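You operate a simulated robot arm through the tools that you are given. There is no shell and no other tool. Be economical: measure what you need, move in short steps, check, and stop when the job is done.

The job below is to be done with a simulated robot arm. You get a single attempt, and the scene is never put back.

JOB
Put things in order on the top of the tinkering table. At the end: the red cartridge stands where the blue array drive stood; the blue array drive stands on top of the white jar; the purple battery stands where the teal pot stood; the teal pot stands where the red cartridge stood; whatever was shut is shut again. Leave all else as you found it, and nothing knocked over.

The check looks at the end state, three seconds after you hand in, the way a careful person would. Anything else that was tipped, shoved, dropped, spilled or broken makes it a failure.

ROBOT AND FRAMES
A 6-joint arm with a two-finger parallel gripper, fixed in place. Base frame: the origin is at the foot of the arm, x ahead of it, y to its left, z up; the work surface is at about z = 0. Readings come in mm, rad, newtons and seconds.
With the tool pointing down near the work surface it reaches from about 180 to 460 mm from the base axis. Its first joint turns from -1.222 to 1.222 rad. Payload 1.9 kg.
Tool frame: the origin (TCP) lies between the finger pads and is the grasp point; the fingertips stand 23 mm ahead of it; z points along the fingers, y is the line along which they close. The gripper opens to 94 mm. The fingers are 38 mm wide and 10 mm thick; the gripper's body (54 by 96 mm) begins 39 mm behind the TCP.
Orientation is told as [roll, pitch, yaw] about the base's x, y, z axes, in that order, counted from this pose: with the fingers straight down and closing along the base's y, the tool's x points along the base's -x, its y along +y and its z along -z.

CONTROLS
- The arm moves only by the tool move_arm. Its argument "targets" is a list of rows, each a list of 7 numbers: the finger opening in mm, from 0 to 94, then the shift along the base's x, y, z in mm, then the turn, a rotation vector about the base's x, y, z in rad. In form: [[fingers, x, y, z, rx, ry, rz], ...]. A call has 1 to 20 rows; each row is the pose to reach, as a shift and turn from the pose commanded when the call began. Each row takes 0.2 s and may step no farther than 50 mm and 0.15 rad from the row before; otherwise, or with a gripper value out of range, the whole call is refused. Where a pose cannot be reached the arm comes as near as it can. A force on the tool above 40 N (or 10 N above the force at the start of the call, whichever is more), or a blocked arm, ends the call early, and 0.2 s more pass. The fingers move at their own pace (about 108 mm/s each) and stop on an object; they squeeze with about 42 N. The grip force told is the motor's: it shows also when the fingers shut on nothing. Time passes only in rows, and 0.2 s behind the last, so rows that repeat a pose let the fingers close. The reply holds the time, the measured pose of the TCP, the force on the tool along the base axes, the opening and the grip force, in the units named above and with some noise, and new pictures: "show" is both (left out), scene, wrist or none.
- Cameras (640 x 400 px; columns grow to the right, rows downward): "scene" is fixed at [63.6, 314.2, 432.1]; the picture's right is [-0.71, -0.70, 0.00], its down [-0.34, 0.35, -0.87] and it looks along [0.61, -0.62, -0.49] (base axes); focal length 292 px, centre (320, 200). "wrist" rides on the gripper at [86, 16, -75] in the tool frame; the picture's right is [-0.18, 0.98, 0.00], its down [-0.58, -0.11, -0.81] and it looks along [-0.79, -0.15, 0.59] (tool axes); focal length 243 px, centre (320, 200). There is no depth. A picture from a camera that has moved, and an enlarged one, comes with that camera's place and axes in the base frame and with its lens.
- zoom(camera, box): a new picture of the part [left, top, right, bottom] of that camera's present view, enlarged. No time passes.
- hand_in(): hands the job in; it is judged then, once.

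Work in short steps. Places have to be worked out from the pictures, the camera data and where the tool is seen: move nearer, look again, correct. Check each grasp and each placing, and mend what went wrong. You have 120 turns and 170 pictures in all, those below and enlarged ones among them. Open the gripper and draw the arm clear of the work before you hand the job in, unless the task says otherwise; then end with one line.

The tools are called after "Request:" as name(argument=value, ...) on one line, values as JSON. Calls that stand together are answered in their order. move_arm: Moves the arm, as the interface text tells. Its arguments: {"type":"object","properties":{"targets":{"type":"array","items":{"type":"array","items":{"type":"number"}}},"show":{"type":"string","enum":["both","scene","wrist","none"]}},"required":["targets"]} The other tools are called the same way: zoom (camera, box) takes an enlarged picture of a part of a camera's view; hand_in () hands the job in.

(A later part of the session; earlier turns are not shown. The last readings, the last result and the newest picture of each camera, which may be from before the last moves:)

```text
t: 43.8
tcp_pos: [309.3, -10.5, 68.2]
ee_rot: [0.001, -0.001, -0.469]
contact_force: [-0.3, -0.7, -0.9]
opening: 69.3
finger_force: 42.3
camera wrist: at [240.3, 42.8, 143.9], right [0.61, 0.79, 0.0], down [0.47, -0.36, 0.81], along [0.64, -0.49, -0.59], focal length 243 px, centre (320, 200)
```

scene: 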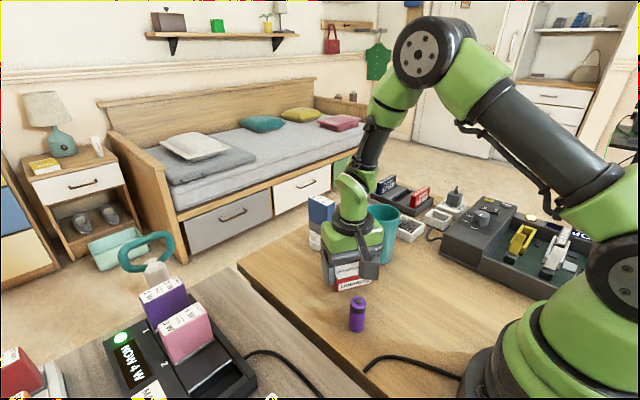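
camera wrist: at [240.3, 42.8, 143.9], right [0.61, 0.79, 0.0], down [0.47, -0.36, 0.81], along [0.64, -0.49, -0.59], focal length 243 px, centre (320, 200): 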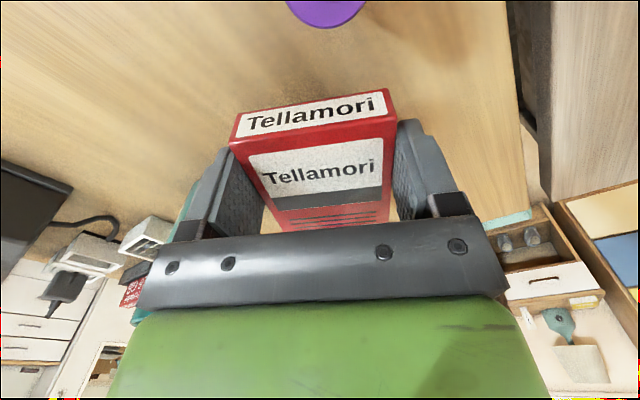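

Held firmly. Raise to z≈160, and turn yaw to 2.2 on the way to (380,10).

Request:
move_arm(targets=[[50, 5, 1, 30, 0, 0, 0], [50, 10, 2, 60, 0, 0, 0], [50, 14, 3, 92, 0, 0, 0.14], [50, 18, 4, 92, 0, 0, 0.29], [50, 22, 5, 92, 0, 0, 0.435], [50, 26, 6, 92, 0, 0, 0.58], [50, 30, 7, 92, 0, 0, 0.725], [50, 34, 8, 92, 0, 0, 0.87], [50, 38, 9, 92, 0, 0, 1.015], [50, 42, 10, 92, 0, 0, 1.16], [50, 46, 12, 92, 0, 0, 1.31], [50, 50, 14, 92, 0, 0, 1.46], [50, 54, 16, 92, 0, 0, 1.61], [50, 58, 18, 92, 0, 0, 1.76], [50, 62, 20, 92, 0, 0, 1.91], [50, 66, 20, 92, 0, 0, 2.06], [50, 70, 20, 92, 0, 0, 2.21], [50, 70, 20, 92, 0, 0, 2.36], [50, 70, 20, 92, 0, 0, 2.51], [50, 70, 20, 92, 0, 0, 2.66]])

```text
t: 48.0
tcp_pos: [379.6, 8.8, 160.8]
ee_rot: [-0.001, -0.002, 2.192]
contact_force: [0.1, 0.5, -0.8]
opening: 69.3
finger_force: 41.6
camera wrist: at [417.9, -71.3, 235.6], right [-0.91, -0.42, 0.0], down [-0.25, 0.54, 0.81], along [-0.34, 0.73, -0.59], focal length 243 px, centre (320, 200)
```

scene: 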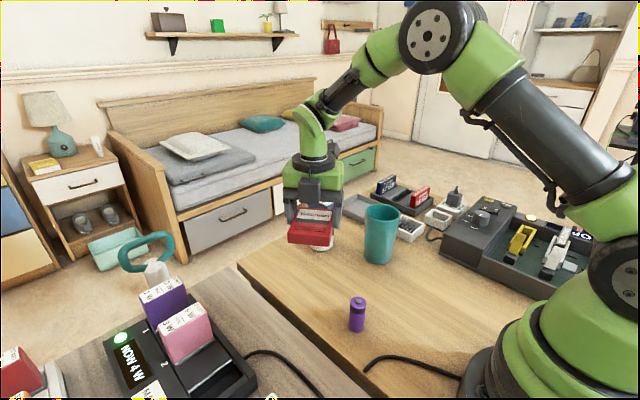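
wrist: 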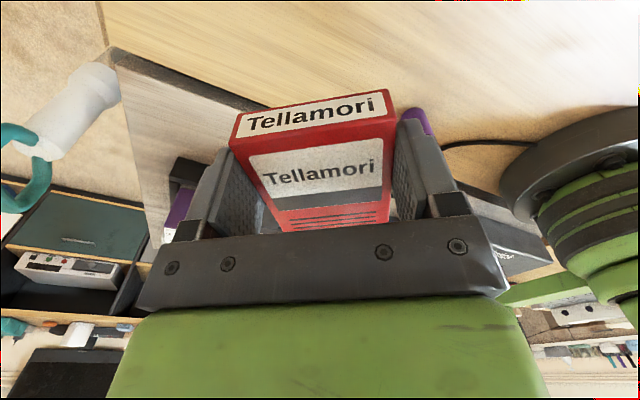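

Now pitch the tool so the cartridge comes upright (1.56 rad about the closing axis).

Request:
move_arm(targets=[[50, 0, 0, 0, -0.1153, -0.0825, 0], [50, 0, 0, 0, -0.2306, -0.165, 0], [50, 0, 0, 0, -0.3459, -0.2475, 0], [50, 0, 0, 0, -0.4612, -0.33, 0], [50, 0, 0, 0, -0.5765, -0.4125, 0], [50, 0, 0, 0, -0.6918, -0.495, 0], [50, 0, 0, 0, -0.8071, -0.5775, 0], [50, 0, 0, 0, -0.9224, -0.66, 0], [50, 0, 0, 0, -1.0377, -0.7425, 0], [50, 0, 0, 0, -1.153, -0.825, 0], [50, 0, 0, 0, -1.268, -0.908, 0], [50, 0, 0, 0, -1.268, -0.908, 0]])

Request:
zoom(camera="scene", box=[230, 140, 410, 310])

```text
t: 50.6
tcp_pos: [379.9, 10.5, 159.9]
ee_rot: [-0.225, 1.558, 1.966]
contact_force: [0.1, -0.1, -0.1]
opening: 69.6
finger_force: 42.3
camera wrist: at [324.5, 60.3, 248.8], right [-0.8, -0.57, -0.19], down [-0.38, 0.73, -0.57], along [0.46, -0.39, -0.8], focal length 243 px, centre (320, 200)
```

scene: 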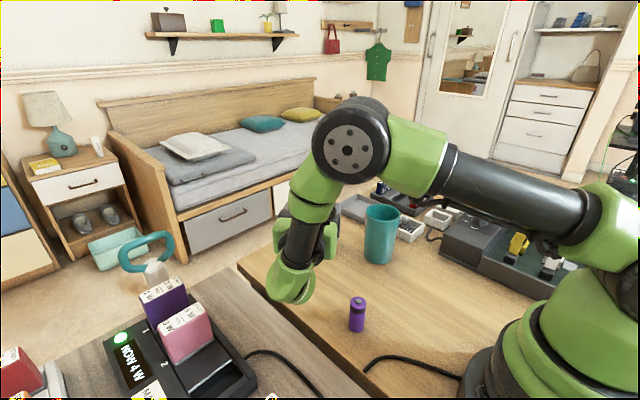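
wrist: 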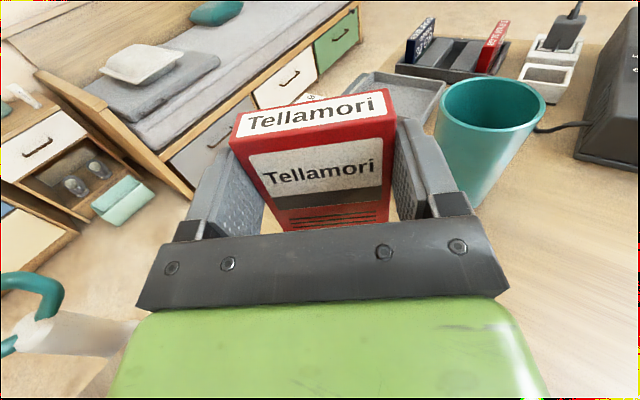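

```text
2.35 times, centred on (320, 225) of scene
camera zoom: at [63.6, 314.2, 432.1], right [-0.71, -0.7, 0.0], down [-0.34, 0.35, -0.87], along [0.61, -0.62, -0.49], focal length 688 px, centre (320, 141)
```

zoom: 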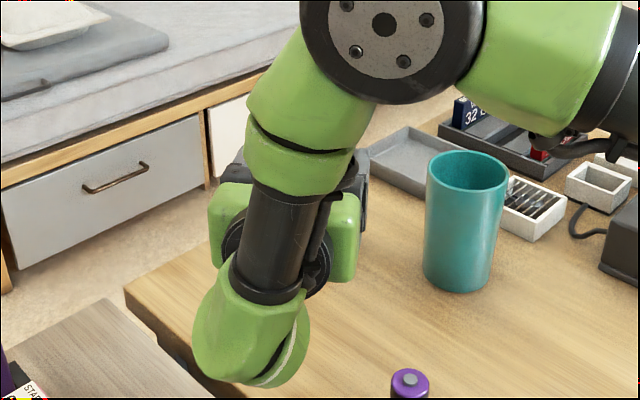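

Upright with label on top. Lower to about 15 mm above the table.

Request:
move_arm(targets=[[50, 0, 0, -25, 0, 0, 0], [50, 0, 0, -50, 0, 0, 0], [50, 0, 0, -70, 0, 0, 0], [50, 0, 0, -86, 0, 0, 0], [50, 0, 0, -86, 0, 0, 0]])

```text
t: 51.8
tcp_pos: [379.6, 8.7, 75.5]
ee_rot: [-0.177, 1.559, 2.014]
contact_force: [-0.6, 0.7, -0.2]
opening: 69.5
finger_force: 42.2
camera wrist: at [324.4, 58.7, 162.3], right [-0.8, -0.57, -0.19], down [-0.38, 0.73, -0.57], along [0.46, -0.39, -0.8], focal length 243 px, centre (320, 200)
```

scene: 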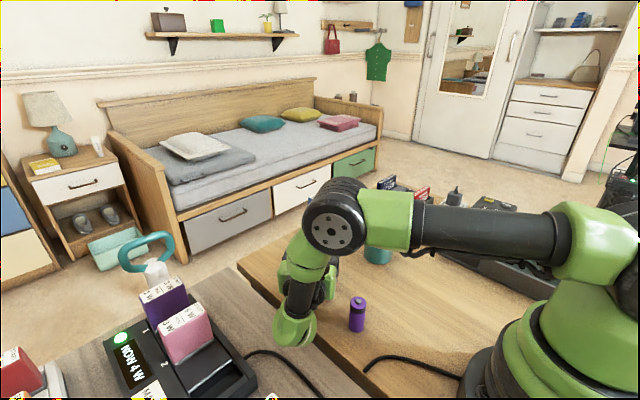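
wrist: 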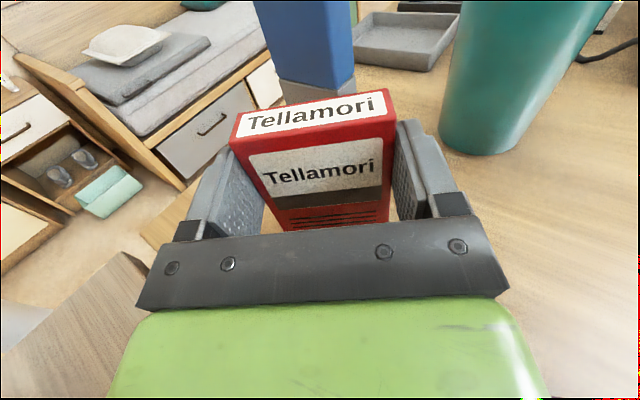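

Request:
move_arm(targets=[[50, 0, 0, -4, 0, 0, 0], [50, 0, 0, -8, 0, 0, 0], [50, 0, 0, -12, 0, 0, 0], [50, 0, 0, -15, 0, 0, 0], [50, 0, 0, -15, 0, 0, 0]], show="none")

```text
t: 53.0
tcp_pos: [379.5, 10.6, 59.9]
ee_rot: [-0.177, 1.56, 2.016]
contact_force: [-1.0, -0.5, -1.0]
opening: 69.3
finger_force: 41.8
```

No contact yet at z≈60; continue in 2 mm steps.

Request:
move_arm(targets=[[50, 0, 0, -2, 0, 0, 0], [50, 0, 0, -4, 0, 0, 0], [50, 0, 0, -4, 0, 0, 0]], show="none")

Request:
move_arm(targets=[[50, 0, 0, -1.5, 0, 0, 0], [50, 0, 0, -1.5, 0, 0, 0]], show="wrist")

```text
t: 53.8
tcp_pos: [379.5, 9.6, 57.9]
ee_rot: [-0.625, 1.56, 1.566]
contact_force: [-6.6, -1.8, 32.5]
opening: 69.5
finger_force: 42.2
```

```text
t: 54.4
tcp_pos: [377.9, 9.7, 54.7]
ee_rot: [-0.513, 1.558, 1.675]
contact_force: [1.7, 0.1, 34.2]
opening: 69.4
finger_force: 41.6
camera wrist: at [323.7, 59.8, 142.7], right [-0.8, -0.57, -0.19], down [-0.38, 0.73, -0.57], along [0.46, -0.38, -0.8], focal length 243 px, centre (320, 200)
```

wrist: 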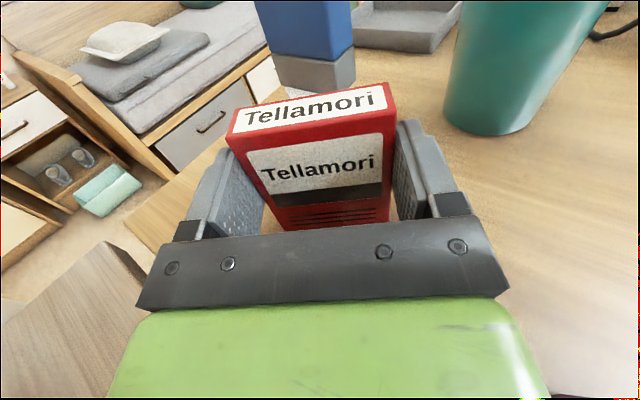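

On the table (34 N press). Relieve 1.5 mm, open, and check before rising straight up.

Request:
move_arm(targets=[[50, 0, 0, 1.5, 0, 0, 0], [50, 0, 0, 2, 0, 0, 0], [80, 0, 0, 2, 0, 0, 0], [84, 0, 0, 2, 0, 0, 0], [84, 0, 0, 2, 0, 0, 0]], show="wrist")

```text
t: 55.6
tcp_pos: [378.9, 10.4, 56.0]
ee_rot: [-0.149, 1.558, 2.042]
contact_force: [-0.4, -0.2, -0.2]
opening: 84.3
finger_force: 0.1
camera wrist: at [324.6, 59.3, 144.1], right [-0.8, -0.57, -0.19], down [-0.38, 0.73, -0.57], along [0.46, -0.39, -0.8], focal length 243 px, centre (320, 200)
```

wrist: 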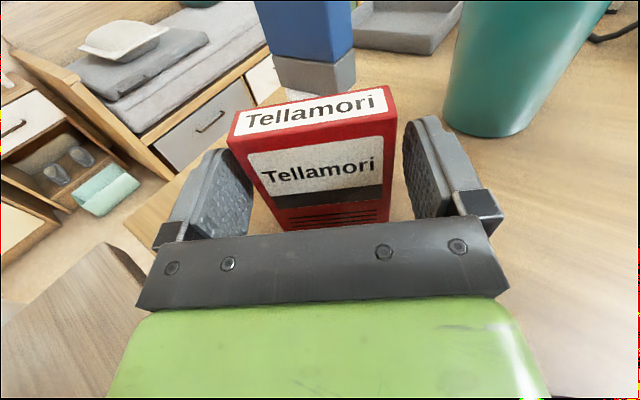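

It stands free. Open fully and rise straight up with the fingers flanking it.

Request:
move_arm(targets=[[94, 0, 0, 0, 0, 0, 0], [94, 0, 0, 10, 0, 0, 0], [94, 0, 0, 25, 0, 0, 0], [94, 0, 0, 50, 0, 0, 0], [94, 0, 0, 80, 0, 0, 0], [94, 0, 0, 110, 0, 0, 0], [94, 0, 0, 110, 0, 0, 0]])

```text
t: 57.2
tcp_pos: [379.4, 8.8, 167.8]
ee_rot: [-0.138, 1.559, 2.054]
contact_force: [-0.5, -0.7, 0.6]
opening: 93.9
finger_force: 0.0
camera wrist: at [324.6, 57.5, 254.5], right [-0.8, -0.57, -0.19], down [-0.38, 0.73, -0.57], along [0.46, -0.39, -0.8], focal length 243 px, centre (320, 200)
```

scene: 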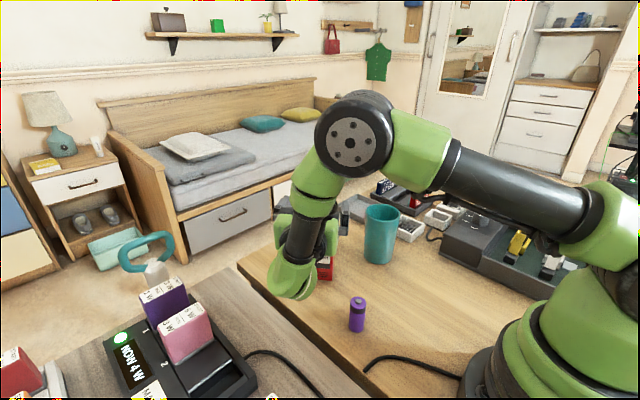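
wrist: 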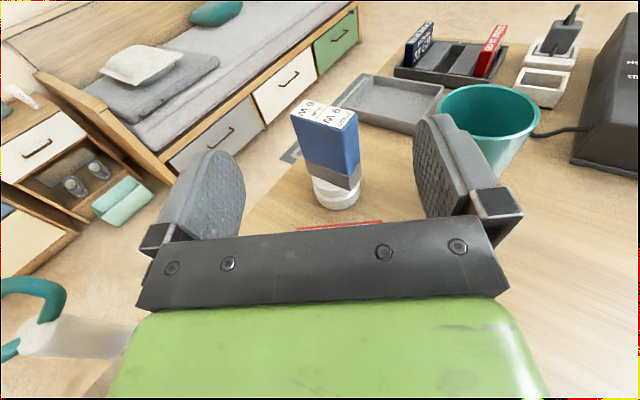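

Standing. Un-pitch the tool to vertical over it.

Request:
move_arm(targets=[[94, 0, 0, 0, 0.1153, 0.0825, 0], [94, 0, 0, 0, 0.2306, 0.165, 0], [94, 0, 0, 0, 0.3459, 0.2475, 0], [94, 0, 0, 0, 0.4612, 0.33, 0], [94, 0, 0, 0, 0.5765, 0.4125, 0], [94, 0, 0, 0, 0.6918, 0.495, 0], [94, 0, 0, 0, 0.8071, 0.5775, 0], [94, 2, -3, 0, 0.9224, 0.66, 0], [94, 4, -6, 0, 1.0377, 0.7425, 0], [94, 6, -10, 0, 1.153, 0.825, 0], [94, 8, -13, 0, 1.268, 0.908, 0], [94, 8, -13, 0, 1.268, 0.908, 0]])

Request:
zoom(camera="wrist", box=[220, 0, 420, 140])

Request:
zoom(camera="scene", box=[260, 180, 420, 310])

```text
t: 59.8
tcp_pos: [387.0, -2.5, 166.8]
ee_rot: [-0.001, -0.004, 2.188]
contact_force: [0.5, -0.6, -0.5]
opening: 94.1
finger_force: 0.0
camera wrist: at [425.5, -84.0, 240.6], right [-0.91, -0.42, 0.0], down [-0.25, 0.53, 0.81], along [-0.34, 0.73, -0.59], focal length 243 px, centre (320, 200)
```

scene: 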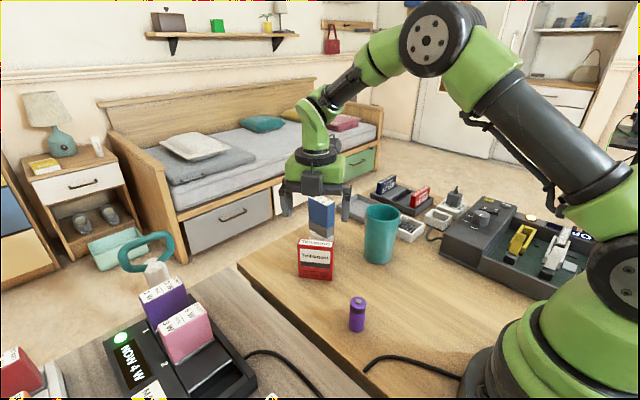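
wrist: 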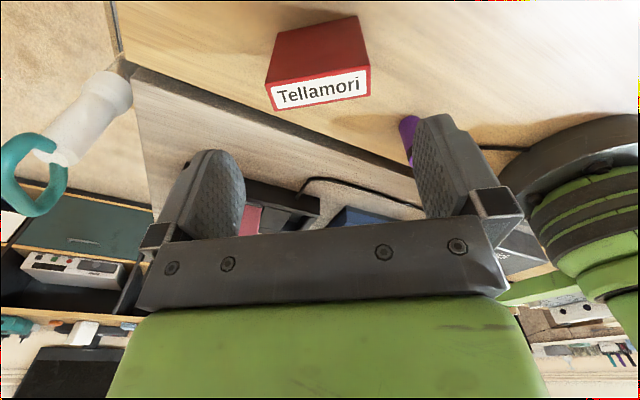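

```text
2.86 times, centred on (320, 70) of wrist
camera zoom: at [425.5, -84.0, 240.6], right [-0.91, -0.42, 0.0], down [-0.25, 0.53, 0.81], along [-0.34, 0.73, -0.59], focal length 693 px, centre (320, 571)
```

zoom: 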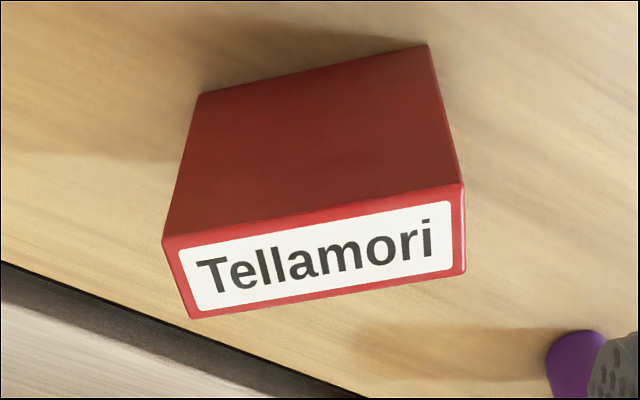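

```text
3.08 times, centred on (340, 245) of scene
camera zoom: at [63.6, 314.2, 432.1], right [-0.71, -0.7, 0.0], down [-0.34, 0.35, -0.87], along [0.61, -0.62, -0.49], focal length 900 px, centre (258, 62)
```

zoom: 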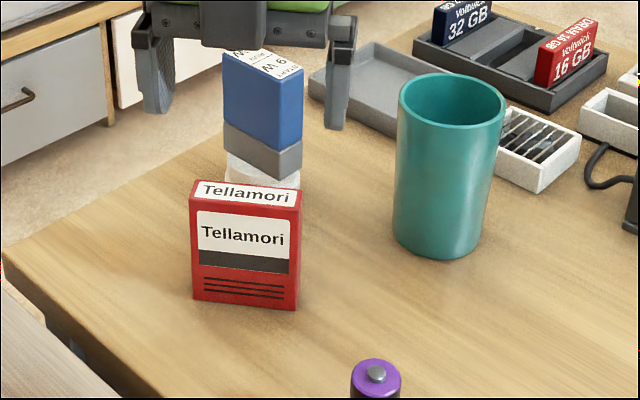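

Upright; centre ≈ (388.6,-4.3), closing axis matches its width. Descend to z≈58 and close.

Request:
move_arm(targets=[[94, 1, -1, -35, 0, 0, 0], [94, 1, -1, -70, 0, 0, 0], [94, 1, -1, -90, 0, 0, 0], [94, 1, -1, -109, 0, 0, 0], [94, 1, -1, -109, 0, 0, 0], [50, 1, -1, -109, 0, 0, 0], [50, 1, -1, -109, 0, 0, 0], [50, 1, -1, -109, 0, 0, 0]], show="wrist")

```text
t: 60.9
tcp_pos: [393.4, -0.6, 59.6]
ee_rot: [-0.013, 0.011, 2.187]
contact_force: [-5.1, 0.2, 14.2]
opening: 93.9
finger_force: 0.1
stopped in row 5: the force on the tool passed its limit (the readings are from after the stop); the commanded pose is now the measured one
camera wrist: at [429.3, -82.4, 135.5], right [-0.91, -0.42, -0.01], down [-0.26, 0.54, 0.8], along [-0.33, 0.73, -0.6], focal length 243 px, centre (320, 200)
```

wrist: 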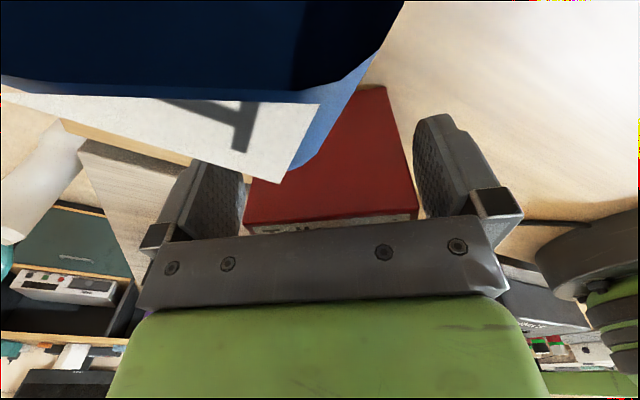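

The camera housing has touched the blue drive. I look before moving.

Request:
zoom(camera="scene", box=[260, 160, 420, 290])

```text
3.08 times, centred on (340, 225) of scene
camera zoom: at [63.6, 314.2, 432.1], right [-0.71, -0.7, 0.0], down [-0.34, 0.35, -0.87], along [0.61, -0.62, -0.49], focal length 900 px, centre (258, 123)
```

zoom: 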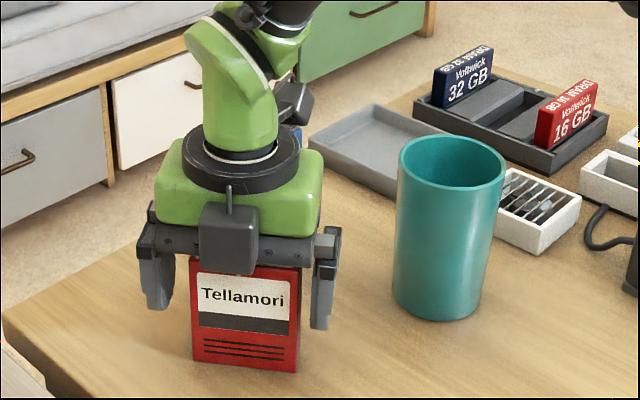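

Raise straight up gently.

Request:
move_arm(targets=[[94, 0, 0, 3, 0, 0, 0], [94, 0, 0, 7, 0, 0, 0], [94, 0, 0, 12, 0, 0, 0], [94, 0, 0, 20, 0, 0, 0], [94, 0, 0, 30, 0, 0, 0], [94, 0, 0, 50, 0, 0, 0], [94, 0, 0, 80, 0, 0, 0], [94, 0, 0, 105, 0, 0, 0]])

Request:
zoom(camera="scene", box=[260, 160, 420, 290])

```text
t: 62.7
tcp_pos: [392.3, -0.1, 163.3]
ee_rot: [-0.009, 0.006, 2.188]
contact_force: [-0.1, -0.1, -0.4]
opening: 94.1
finger_force: 0.0
camera wrist: at [428.7, -81.3, 238.6], right [-0.91, -0.42, -0.01], down [-0.26, 0.54, 0.8], along [-0.33, 0.73, -0.6], focal length 243 px, centre (320, 200)
```

scene: 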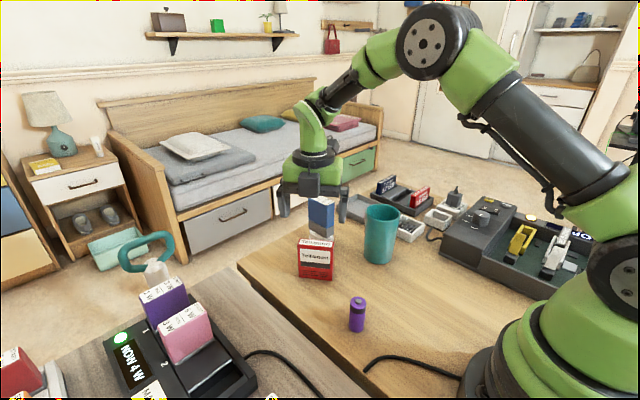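
wrist: 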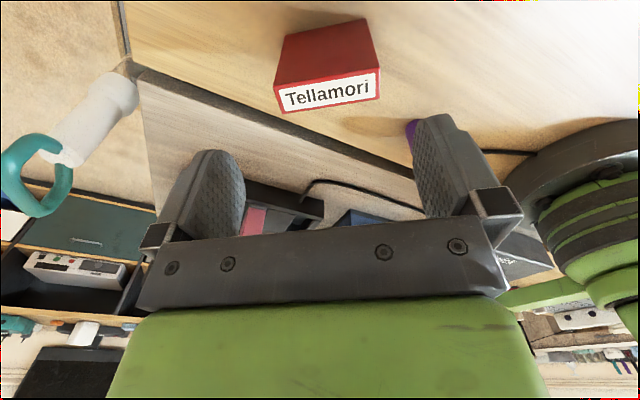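

```text
3.08 times, centred on (340, 225) of scene
camera zoom: at [63.6, 314.2, 432.1], right [-0.71, -0.7, 0.0], down [-0.34, 0.35, -0.87], along [0.61, -0.62, -0.49], focal length 900 px, centre (258, 123)
```

zoom: 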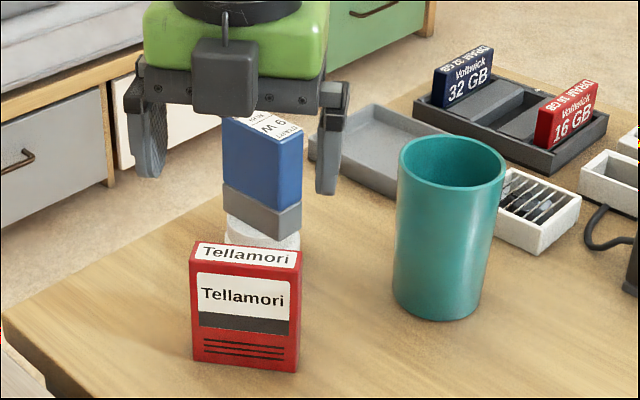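

The blue drive is undisturbed. I turn the tool by -π so the camera sits on the robot side, away from the drive.

Request:
move_arm(targets=[[94, 0, 0, 0, 0, 0, -0.149], [94, 0, 0, 0, 0, 0, -0.298], [94, 0, 0, 0, 0, 0, -0.447], [94, 0, 0, 0, 0, 0, -0.596], [94, 0, 0, 0, 0, 0, -0.745], [94, 0, 0, 0, 0, 0, -0.894], [94, 0, 0, 0, 0, 0, -1.043], [94, 0, 0, 0, 0, 0, -1.192], [94, 0, 0, 0, 0, 0, -1.341], [94, 0, 0, 0, 0, 0, -1.49], [94, 0, 0, 0, 0, 0, -1.639], [94, 0, 0, 0, 0, 0, -1.788], [94, 0, 0, 0, 0, 0, -1.937], [94, 0, 0, 0, 0, 0, -2.086], [94, 0, 0, 0, 0, 0, -2.235], [94, 0, 0, 0, 0, 0, -2.384], [94, 0, 0, 0, 0, 0, -2.533], [94, 0, 0, 0, 0, 0, -2.682], [94, 0, 0, 0, 0, 0, -2.831], [94, 0, 0, 0, 0, 0, -2.98]], show="none")

Request:
move_arm(targets=[[94, -4, -3, -20, 0, 0, -0.1], [94, -4, -3, -40, 0, 0, -0.16], [94, -4, -3, -40, 0, 0, -0.16]])

```text
t: 66.9
tcp_pos: [392.9, 0.7, 163.9]
ee_rot: [-0.009, 0.006, -0.796]
contact_force: [0.1, 0.6, -0.8]
opening: 94.0
finger_force: 0.1
```

```text
t: 67.7
tcp_pos: [388.3, -4.8, 124.1]
ee_rot: [-0.008, 0.008, -0.954]
contact_force: [0.2, 0.1, 0.3]
opening: 93.7
finger_force: 0.0
camera wrist: at [353.5, 73.9, 199.4], right [0.91, 0.42, -0.01], down [0.26, -0.54, 0.8], along [0.33, -0.73, -0.6], focal length 243 px, centre (320, 200)
```

scene: 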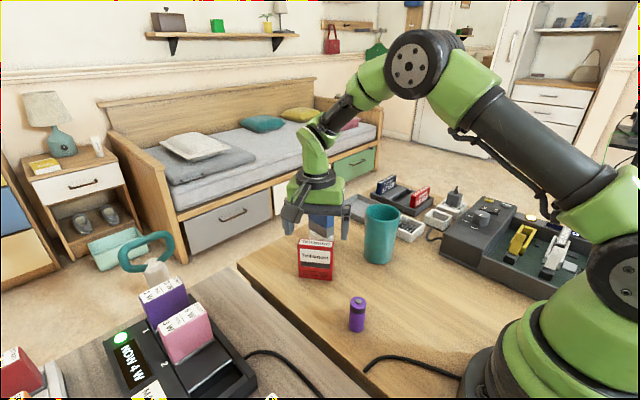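
wrist: 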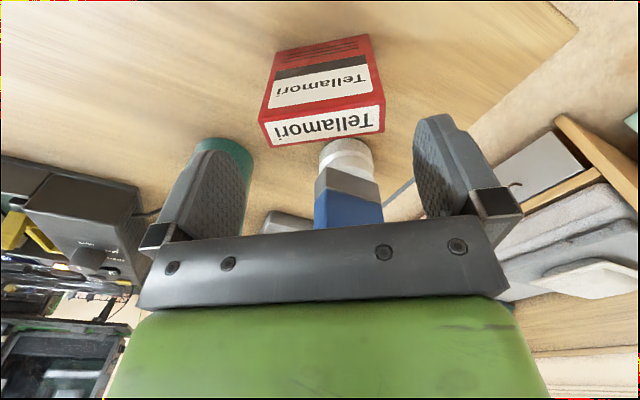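

Aligned with the cartridge. Descend and close on its width.

Request:
move_arm(targets=[[94, 0, 2, -22, 0, 0, 0], [94, 0, 2, -44, 0, 0, 0], [94, 0, 2, -66, 0, 0, 0], [94, 0, 2, -66, 0, 0, 0], [50, 0, 2, -66, 0, 0, 0], [50, 0, 2, -66, 0, 0, 0], [50, 0, 2, -66, 0, 0, 0]])

```text
t: 69.3
tcp_pos: [386.5, -2.6, 57.5]
ee_rot: [-0.01, 0.007, -0.949]
contact_force: [0.1, -0.5, 0.1]
opening: 69.6
finger_force: 42.1
camera wrist: at [351.7, 76.1, 132.3], right [0.91, 0.42, -0.01], down [0.26, -0.54, 0.8], along [0.33, -0.73, -0.6], focal length 243 px, centre (320, 200)
```

scene: 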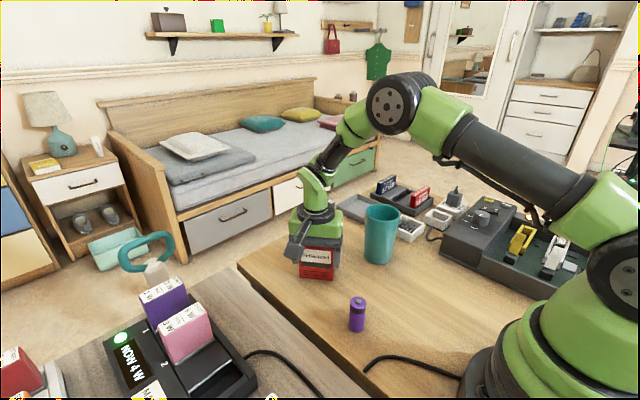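
wrist: 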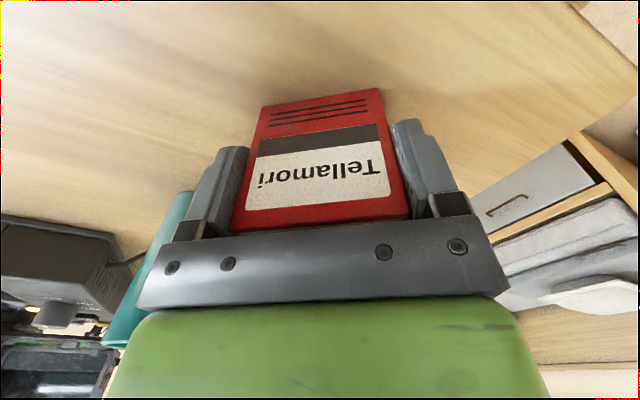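

Gripped. Lift slowly, then carry to the drive's old spot while turning -0.62 rad.

Request:
move_arm(targets=[[50, 0, 0, 6, 0, 0, 0], [50, 0, 0, 16, 0, 0, 0], [50, 0, 0, 28, 0, 0, 0], [50, 0, 0, 40, 0, 0, 0], [50, -10, -4, 40, 0, 0, -0.05], [50, -30, -13, 40, 0, 0, -0.12], [50, -50, -22, 40, 0, 0, -0.2], [50, -70, -30, 40, 0, 0, -0.28], [50, -90, -39, 40, 0, 0, -0.36], [50, -110, -47, 40, 0, 0, -0.44], [50, -130, -56, 40, 0, 0, -0.52], [50, -145, -62, 40, 0, 0, -0.6], [50, -151, -65, 40, 0, 0, -0.62], [50, -151, -65, 25, 0, 0, -0.62], [50, -151, -65, 12, 0, 0, -0.62], [50, -151, -65, 12, 0, 0, -0.62]])

```text
t: 72.7
tcp_pos: [236.3, -68.5, 71.6]
ee_rot: [-0.009, 0.006, -1.573]
contact_force: [-0.2, -0.8, -0.4]
opening: 69.4
finger_force: 41.5
camera wrist: at [254.8, 17.3, 146.3], right [0.98, -0.18, -0.01], down [-0.1, -0.59, 0.8], along [-0.15, -0.79, -0.6], focal length 243 px, centre (320, 200)
```

scene: 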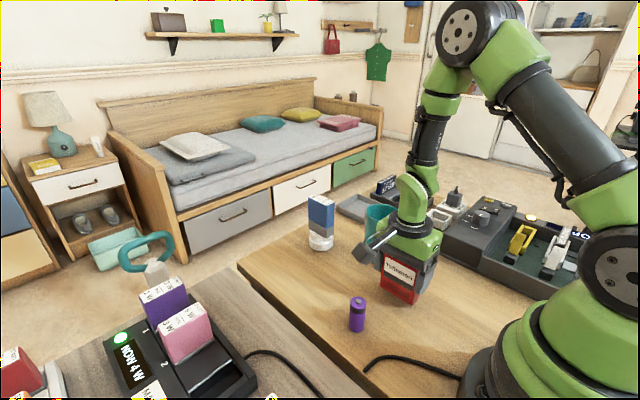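
wrist: 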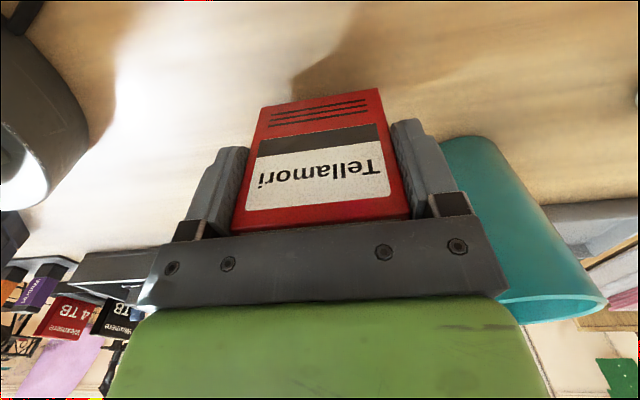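

Held well. Lower to touch.

Request:
move_arm(targets=[[50, 1, 1, -4, 0, 0, 0], [50, 1, 1, -8, 0, 0, 0], [50, 1, 1, -10, 0, 0, 0], [50, 1, 1, -11, 0, 0, 0], [50, 1, 1, -12, 0, 0, 0], [50, 1, 1, -12, 0, 0, 0]], show="none")

```text
t: 74.1
tcp_pos: [238.6, -64.7, 58.1]
ee_rot: [-0.009, 0.008, -1.568]
contact_force: [0.7, -0.2, -1.9]
opening: 69.7
finger_force: 41.7
```

Request:
move_arm(targets=[[50, 0, -0.5, -1, 0, 0, 0], [50, 0, -0.5, -1.5, 0, 0, 0], [50, 0, -0.5, -1.5, 0, 0, 0]], show="none")

```text
t: 74.9
tcp_pos: [237.0, -65.5, 56.8]
ee_rot: [-0.01, 0.006, -1.569]
contact_force: [-4.8, 3.6, 17.3]
opening: 69.4
finger_force: 41.7
```

Contact made (17 N). Ease 0.5 mm, open, rise straight up.

Request:
move_arm(targets=[[50, 0, 0, 0.5, 0, 0, 0], [80, 0, 0, 0.7, 0, 0, 0], [94, 0, 0, 1, 0, 0, 0], [94, 0, 0, 1, 0, 0, 0], [94, 0, 0, 15, 0, 0, 0], [94, 0, 0, 40, 0, 0, 0], [94, 0, 0, 75, 0, 0, 0], [94, 0, 0, 115, 0, 0, 0], [94, 0, 0, 115, 0, 0, 0]])

Request:
zoom(camera="scene", box=[280, 170, 460, 340])

```text
t: 76.9
tcp_pos: [240.7, -65.1, 171.9]
ee_rot: [-0.008, 0.007, -1.57]
contact_force: [0.1, 0.3, -0.1]
opening: 94.0
finger_force: 0.1
camera wrist: at [257.3, 19.7, 246.8], right [0.98, -0.18, -0.01], down [-0.1, -0.59, 0.8], along [-0.15, -0.79, -0.6], focal length 243 px, centre (320, 200)
```

scene: 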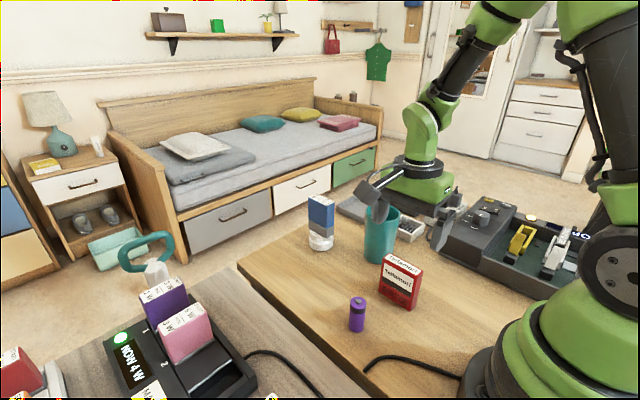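
wrist: 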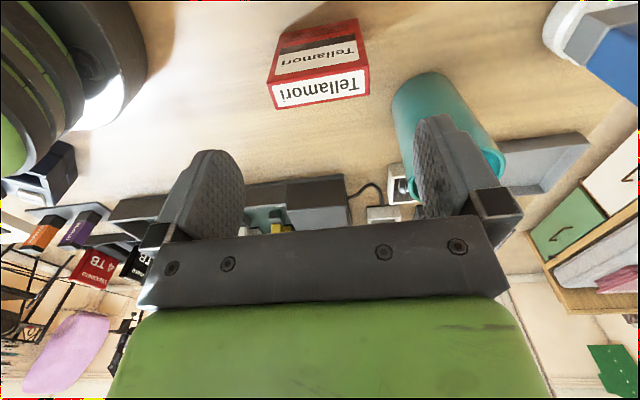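

```text
2.35 times, centred on (370, 255) of scene
camera zoom: at [63.6, 314.2, 432.1], right [-0.71, -0.7, 0.0], down [-0.34, 0.35, -0.87], along [0.61, -0.62, -0.49], focal length 688 px, centre (202, 71)
```

zoom: 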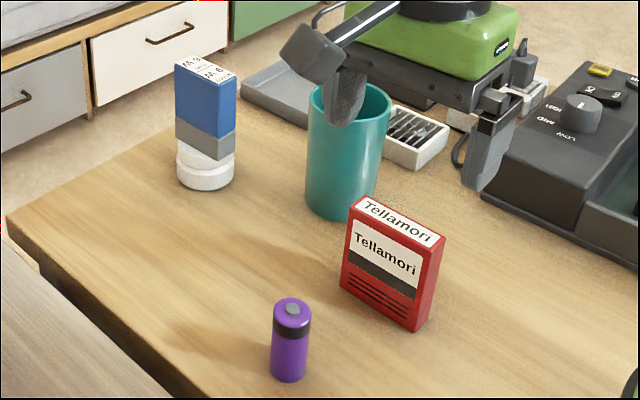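

Red cartridge stands upright at the drive's former spot. Next the pot: raise, turn yaw back to 0 and look from above.

Request:
move_arm(targets=[[94, 0, 0, 30, 0, 0, 0.143], [94, 0, 0, 60, 0, 0, 0.286], [94, 5, -8, 70, 0, 0, 0.429], [94, 10, -16, 70, 0, 0, 0.572], [94, 15, -24, 70, 0, 0, 0.715], [94, 20, -32, 70, 0, 0, 0.858], [94, 25, -40, 70, 0, 0, 1.0], [94, 30, -48, 70, 0, 0, 1.143], [94, 35, -56, 70, 0, 0, 1.286], [94, 40, -64, 70, 0, 0, 1.429], [94, 45, -72, 70, 0, 0, 1.57], [94, 45, -78, 70, 0, 0, 1.57]])

Request:
zoom(camera="wrist", box=[200, 0, 420, 150])

```text
t: 79.5
tcp_pos: [281.2, -144.1, 242.0]
ee_rot: [-0.008, 0.009, 0.002]
contact_force: [0.1, -0.1, 0.0]
opening: 94.2
finger_force: 0.1
camera wrist: at [197.2, -129.1, 316.7], right [0.18, 0.98, -0.01], down [0.59, -0.1, 0.8], along [0.79, -0.15, -0.6], focal length 243 px, centre (320, 200)
```

scene: 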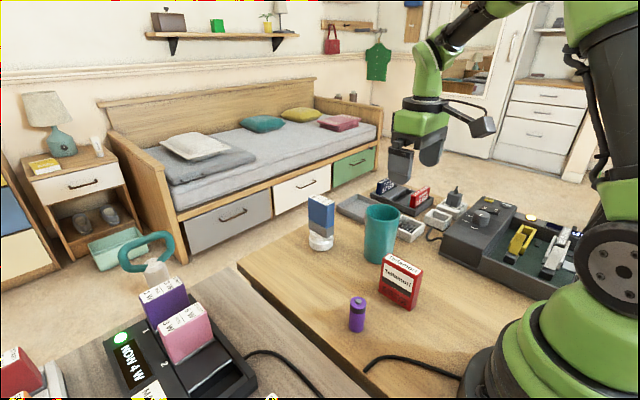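
wrist: 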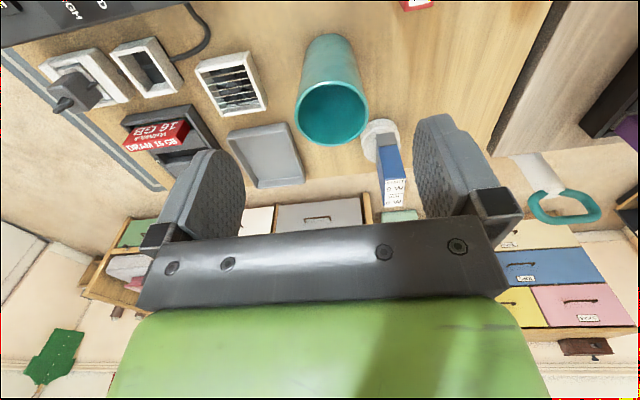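

```text
2.67 times, centred on (310, 75) of wrist
camera zoom: at [197.2, -129.1, 316.7], right [0.18, 0.98, -0.01], down [0.59, -0.1, 0.8], along [0.79, -0.15, -0.6], focal length 647 px, centre (347, 533)
```

zoom: 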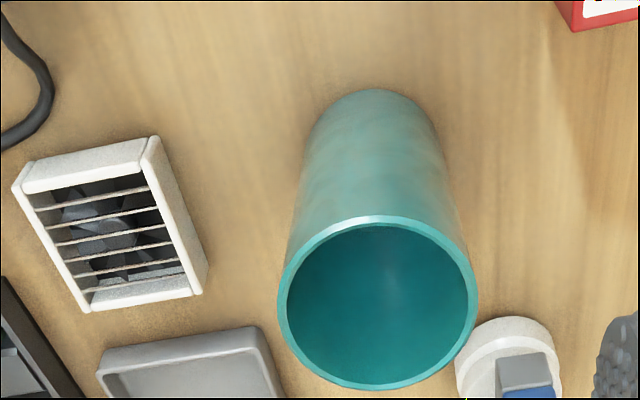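

Pot centre ≈ (335.5,-143), rim Ø ≈ 73, height ≈ 107. Level the tool and hover over it.

Request:
move_arm(targets=[[94, 18, 0, -34, 0.005, -0.004, 0], [94, 36, 0, -68, 0.009, -0.008, 0], [94, 54, 0, -100, 0.009, -0.008, 0], [94, 54, 0, -100, 0.009, -0.008, 0]])

```text
t: 80.5
tcp_pos: [335.9, -144.9, 140.3]
ee_rot: [-0.001, 0.0, -0.001]
contact_force: [-0.3, -0.3, -0.4]
opening: 94.2
finger_force: 0.1
camera wrist: at [251.0, -129.0, 215.1], right [0.19, 0.98, 0.0], down [0.58, -0.11, 0.81], along [0.79, -0.15, -0.59], focal length 243 px, centre (320, 200)
```

scene: 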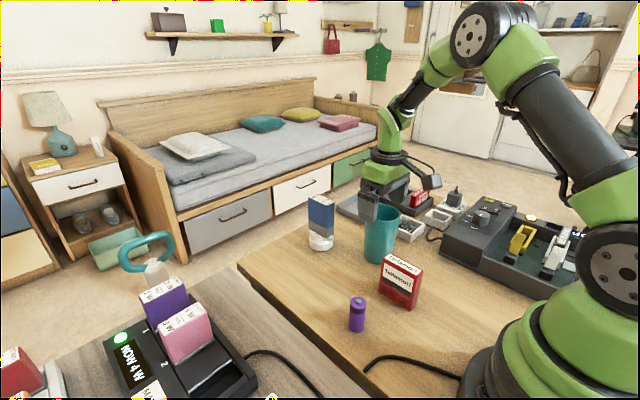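
wrist: 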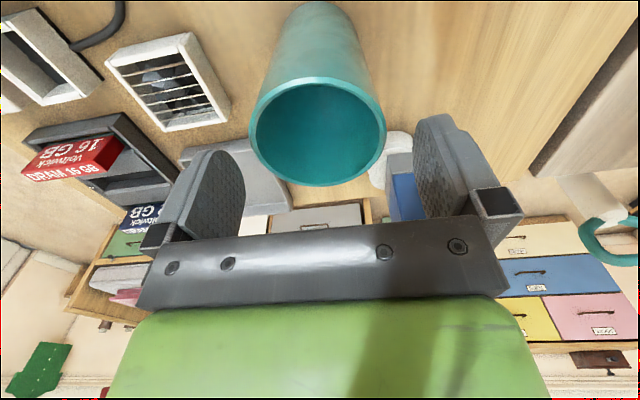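

Well centred. Descend to z≈75 and close.

Request:
move_arm(targets=[[94, -1, 0, -20, 0, 0, 0], [94, -1, 0, -42, 0, 0, 0], [94, -1, 0, -65, 0, 0, 0], [94, -1, 0, -65, 0, 0, 0], [50, -1, 0, -65, 0, 0, 0], [50, -1, 0, -65, 0, 0, 0], [50, -1, 0, -65, 0, 0, 0]])

```text
t: 82.3
tcp_pos: [336.0, -145.8, 75.6]
ee_rot: [-0.002, -0.003, 0.0]
contact_force: [-2.0, -0.4, 6.9]
opening: 69.9
finger_force: 41.5
stopped in row 7: the force on the tool passed its limit (the readings are from after the stop); the commanded pose is now the measured one
camera wrist: at [249.9, -129.6, 150.5], right [0.19, 0.98, 0.0], down [0.58, -0.11, 0.81], along [0.79, -0.15, -0.59], focal length 243 px, centre (320, 200)
```

scene: 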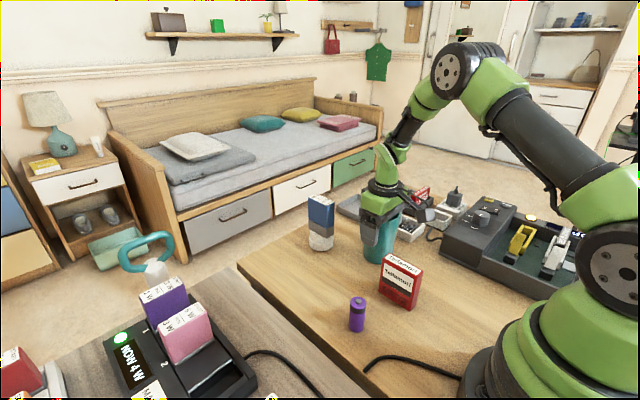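
wrist: 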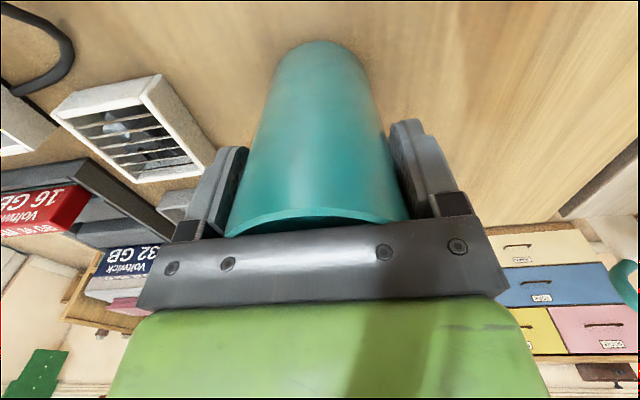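

Gripped at 69.9 mm (the taper gave a brief force spike). Let it settle and lift slowly a bit.

Request:
move_arm(targets=[[50, 0, 0, 0, 0, 0, 0], [50, 0, 0, 3, 0, 0, 0], [50, 0, 0, 8, 0, 0, 0], [50, 0, 0, 14, 0, 0, 0], [50, 0, 0, 14, 0, 0, 0]])

```text
t: 83.5
tcp_pos: [335.1, -145.1, 90.6]
ee_rot: [-0.002, -0.003, -0.003]
contact_force: [0.2, 0.1, -3.0]
opening: 69.7
finger_force: 42.2
camera wrist: at [249.6, -129.0, 164.9], right [0.19, 0.98, 0.0], down [0.58, -0.11, 0.81], along [0.79, -0.15, -0.59], focal length 243 px, centre (320, 200)
```

scene: 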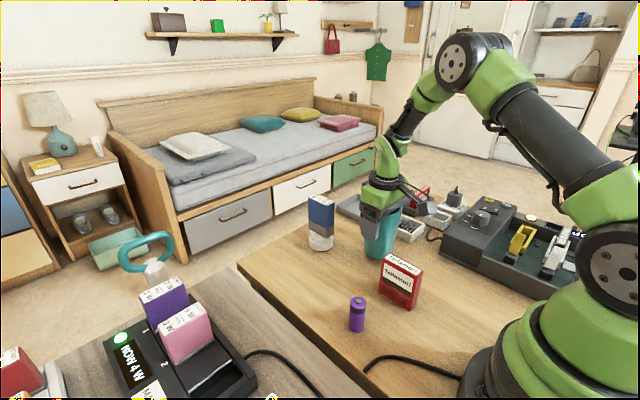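
wrist: 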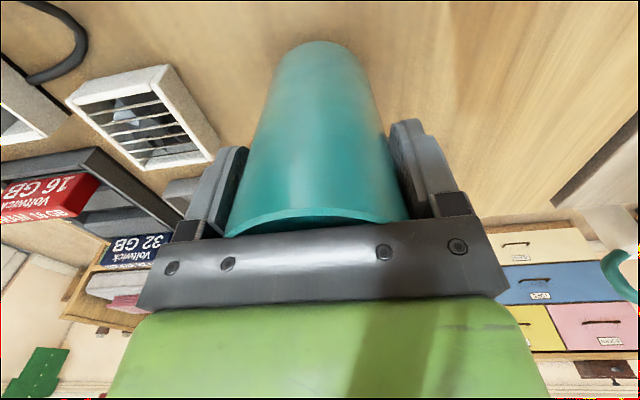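

Held (≈0.3 kg). Carry along y clear of the drive, to (375,14).

Request:
move_arm(targets=[[50, 0, 5, 10, 0, 0, 0], [50, 0, 25, 15, 0, 0, 0], [50, 0, 45, 15, 0, 0, 0], [50, 0, 65, 15, 0, 0, 0], [50, 0, 85, 15, 0, 0, 0], [50, 5, 105, 15, 0, 0, 0], [50, 15, 125, 15, 0, 0, 0], [50, 28, 143, 15, 0, 0, 0], [50, 36, 155, 15, 0, 0, 0], [50, 40, 159, 10, 0, 0, 0], [50, 40, 159, 0, 0, 0, 0], [50, 40, 159, 0, 0, 0, 0]])

```text
t: 86.1
tcp_pos: [375.0, 14.5, 89.7]
ee_rot: [-0.003, -0.004, -0.001]
contact_force: [-0.9, 0.6, -2.7]
opening: 69.8
finger_force: 42.1
camera wrist: at [289.3, 30.1, 163.5], right [0.19, 0.98, 0.0], down [0.58, -0.11, 0.81], along [0.79, -0.15, -0.59], focal length 243 px, centre (320, 200)
```

scene: 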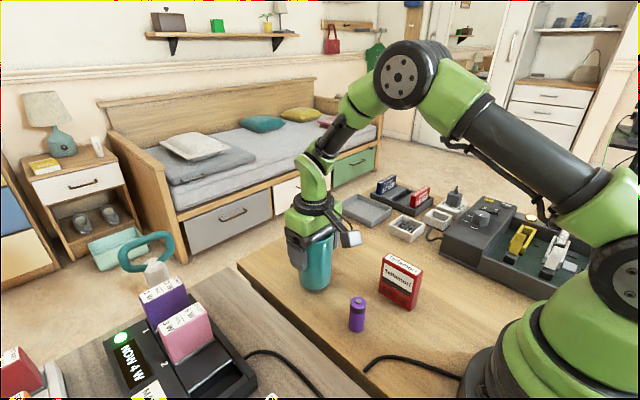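
wrist: 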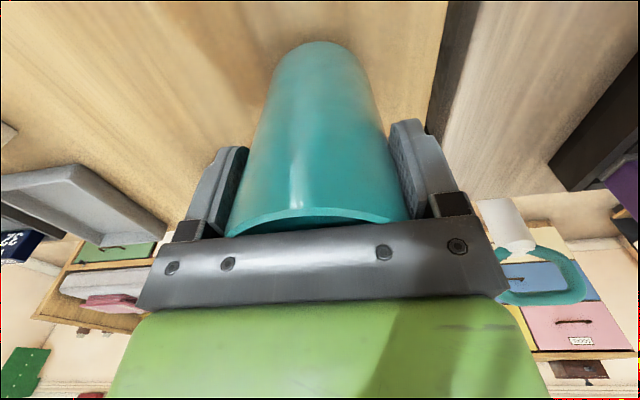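

Over the red spot. Lower: bottom should touch at TCP z≈75.5.

Request:
move_arm(targets=[[50, 0, 0, -5, 0, 0, 0], [50, 0, 0, -9, 0, 0, 0], [50, 0, 0, -12, 0, 0, 0], [50, 0, 0, -13.5, 0, 0, 0], [50, 0, 0, -13.5, 0, 0, 0]], show="none")

```text
t: 87.3
tcp_pos: [376.3, 13.3, 75.8]
ee_rot: [-0.002, -0.007, -0.002]
contact_force: [-5.0, -3.1, 9.6]
opening: 69.8
finger_force: 42.2
```

Contact felt. Open and rise straight up.

Request:
move_arm(targets=[[50, 0, 0, 0.3, 0, 0, 0], [84, 0, 0, 0.5, 0, 0, 0], [94, 0, 0, 1, 0, 0, 0], [94, 0, 0, 1, 0, 0, 0], [94, 0, 0, 20, 0, 0, 0], [94, 0, 0, 45, 0, 0, 0], [94, 0, 0, 80, 0, 0, 0], [94, -30, 0, 110, 0, 0, 0], [94, -30, 0, 110, 0, 0, 0]])

Request:
zoom(camera="scene", box=[260, 170, 440, 340])

```text
t: 89.3
tcp_pos: [346.1, 13.4, 187.3]
ee_rot: [0.0, -0.003, -0.002]
contact_force: [-0.9, 0.4, 0.0]
opening: 93.8
finger_force: 0.1
camera wrist: at [258.9, 28.3, 261.6], right [0.19, 0.98, 0.0], down [0.58, -0.11, 0.81], along [0.79, -0.15, -0.59], focal length 243 px, centre (320, 200)
```

scene: 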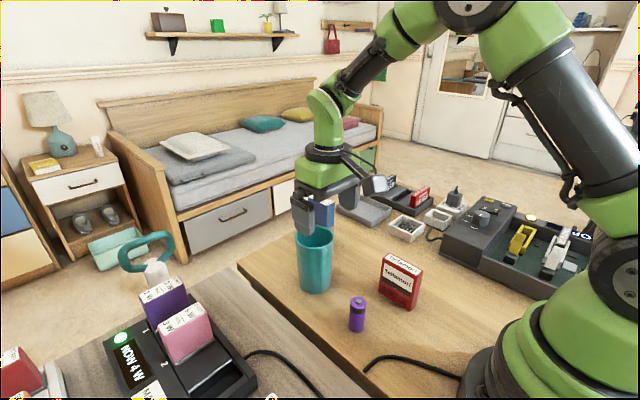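
wrist: 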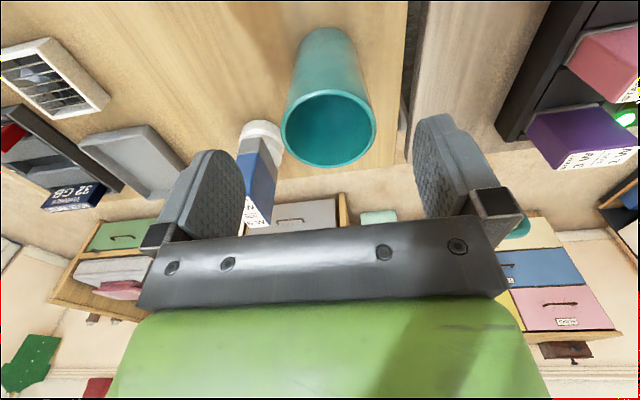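

```text
2.35 times, centred on (350, 255) of scene
camera zoom: at [63.6, 314.2, 432.1], right [-0.71, -0.7, 0.0], down [-0.34, 0.35, -0.87], along [0.61, -0.62, -0.49], focal length 688 px, centre (249, 71)
```

zoom: 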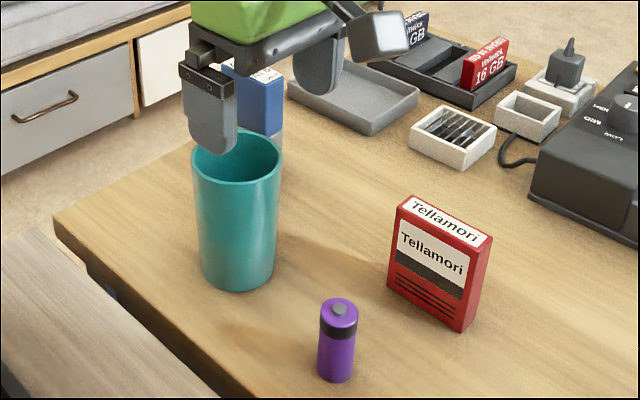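

Pot placed upright on the red spot. Go over the battery.

Request:
move_arm(targets=[[60, -30, 7, 0, 0, 0, 0], [60, -65, 15, 0, 0, 0, 0], [60, -96, 22, -25, 0, 0, 0], [60, -96, 22, -65, 0, 0, 0], [60, -96, 22, -65, 0, 0, 0]])

Request:
zoom(camera="wrist", box=[250, 0, 410, 160])

```text
t: 90.5
tcp_pos: [246.9, 35.8, 119.5]
ee_rot: [-0.003, -0.004, -0.002]
contact_force: [-0.3, -0.3, 0.1]
opening: 59.8
finger_force: 0.1
camera wrist: at [161.2, 51.0, 194.5], right [0.19, 0.98, 0.0], down [0.58, -0.11, 0.81], along [0.79, -0.15, -0.59], focal length 243 px, centre (320, 200)
```

scene: 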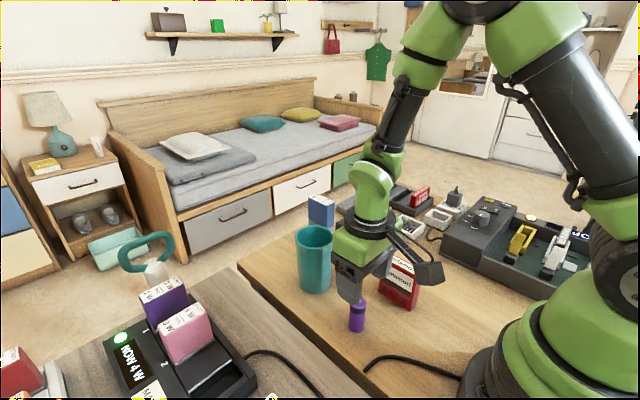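
wrist: 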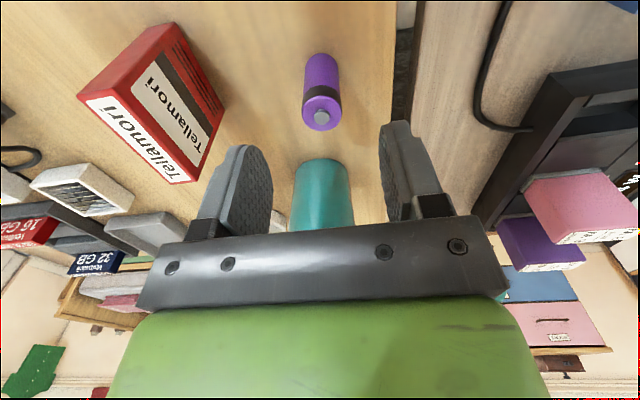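

```text
2.50 times, centred on (330, 80) of wrist
camera zoom: at [161.2, 51.0, 194.5], right [0.19, 0.98, 0.0], down [0.58, -0.11, 0.81], along [0.79, -0.15, -0.59], focal length 606 px, centre (295, 500)
```

zoom: 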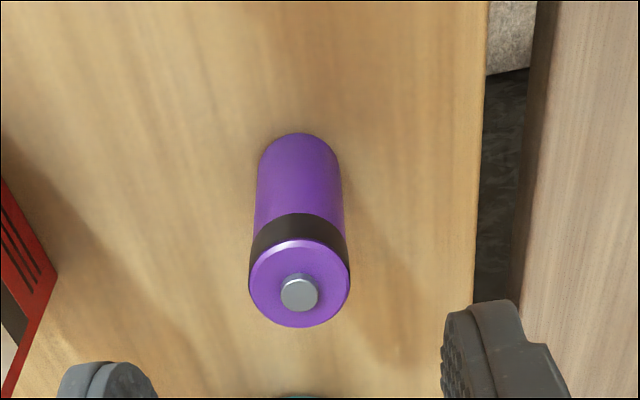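

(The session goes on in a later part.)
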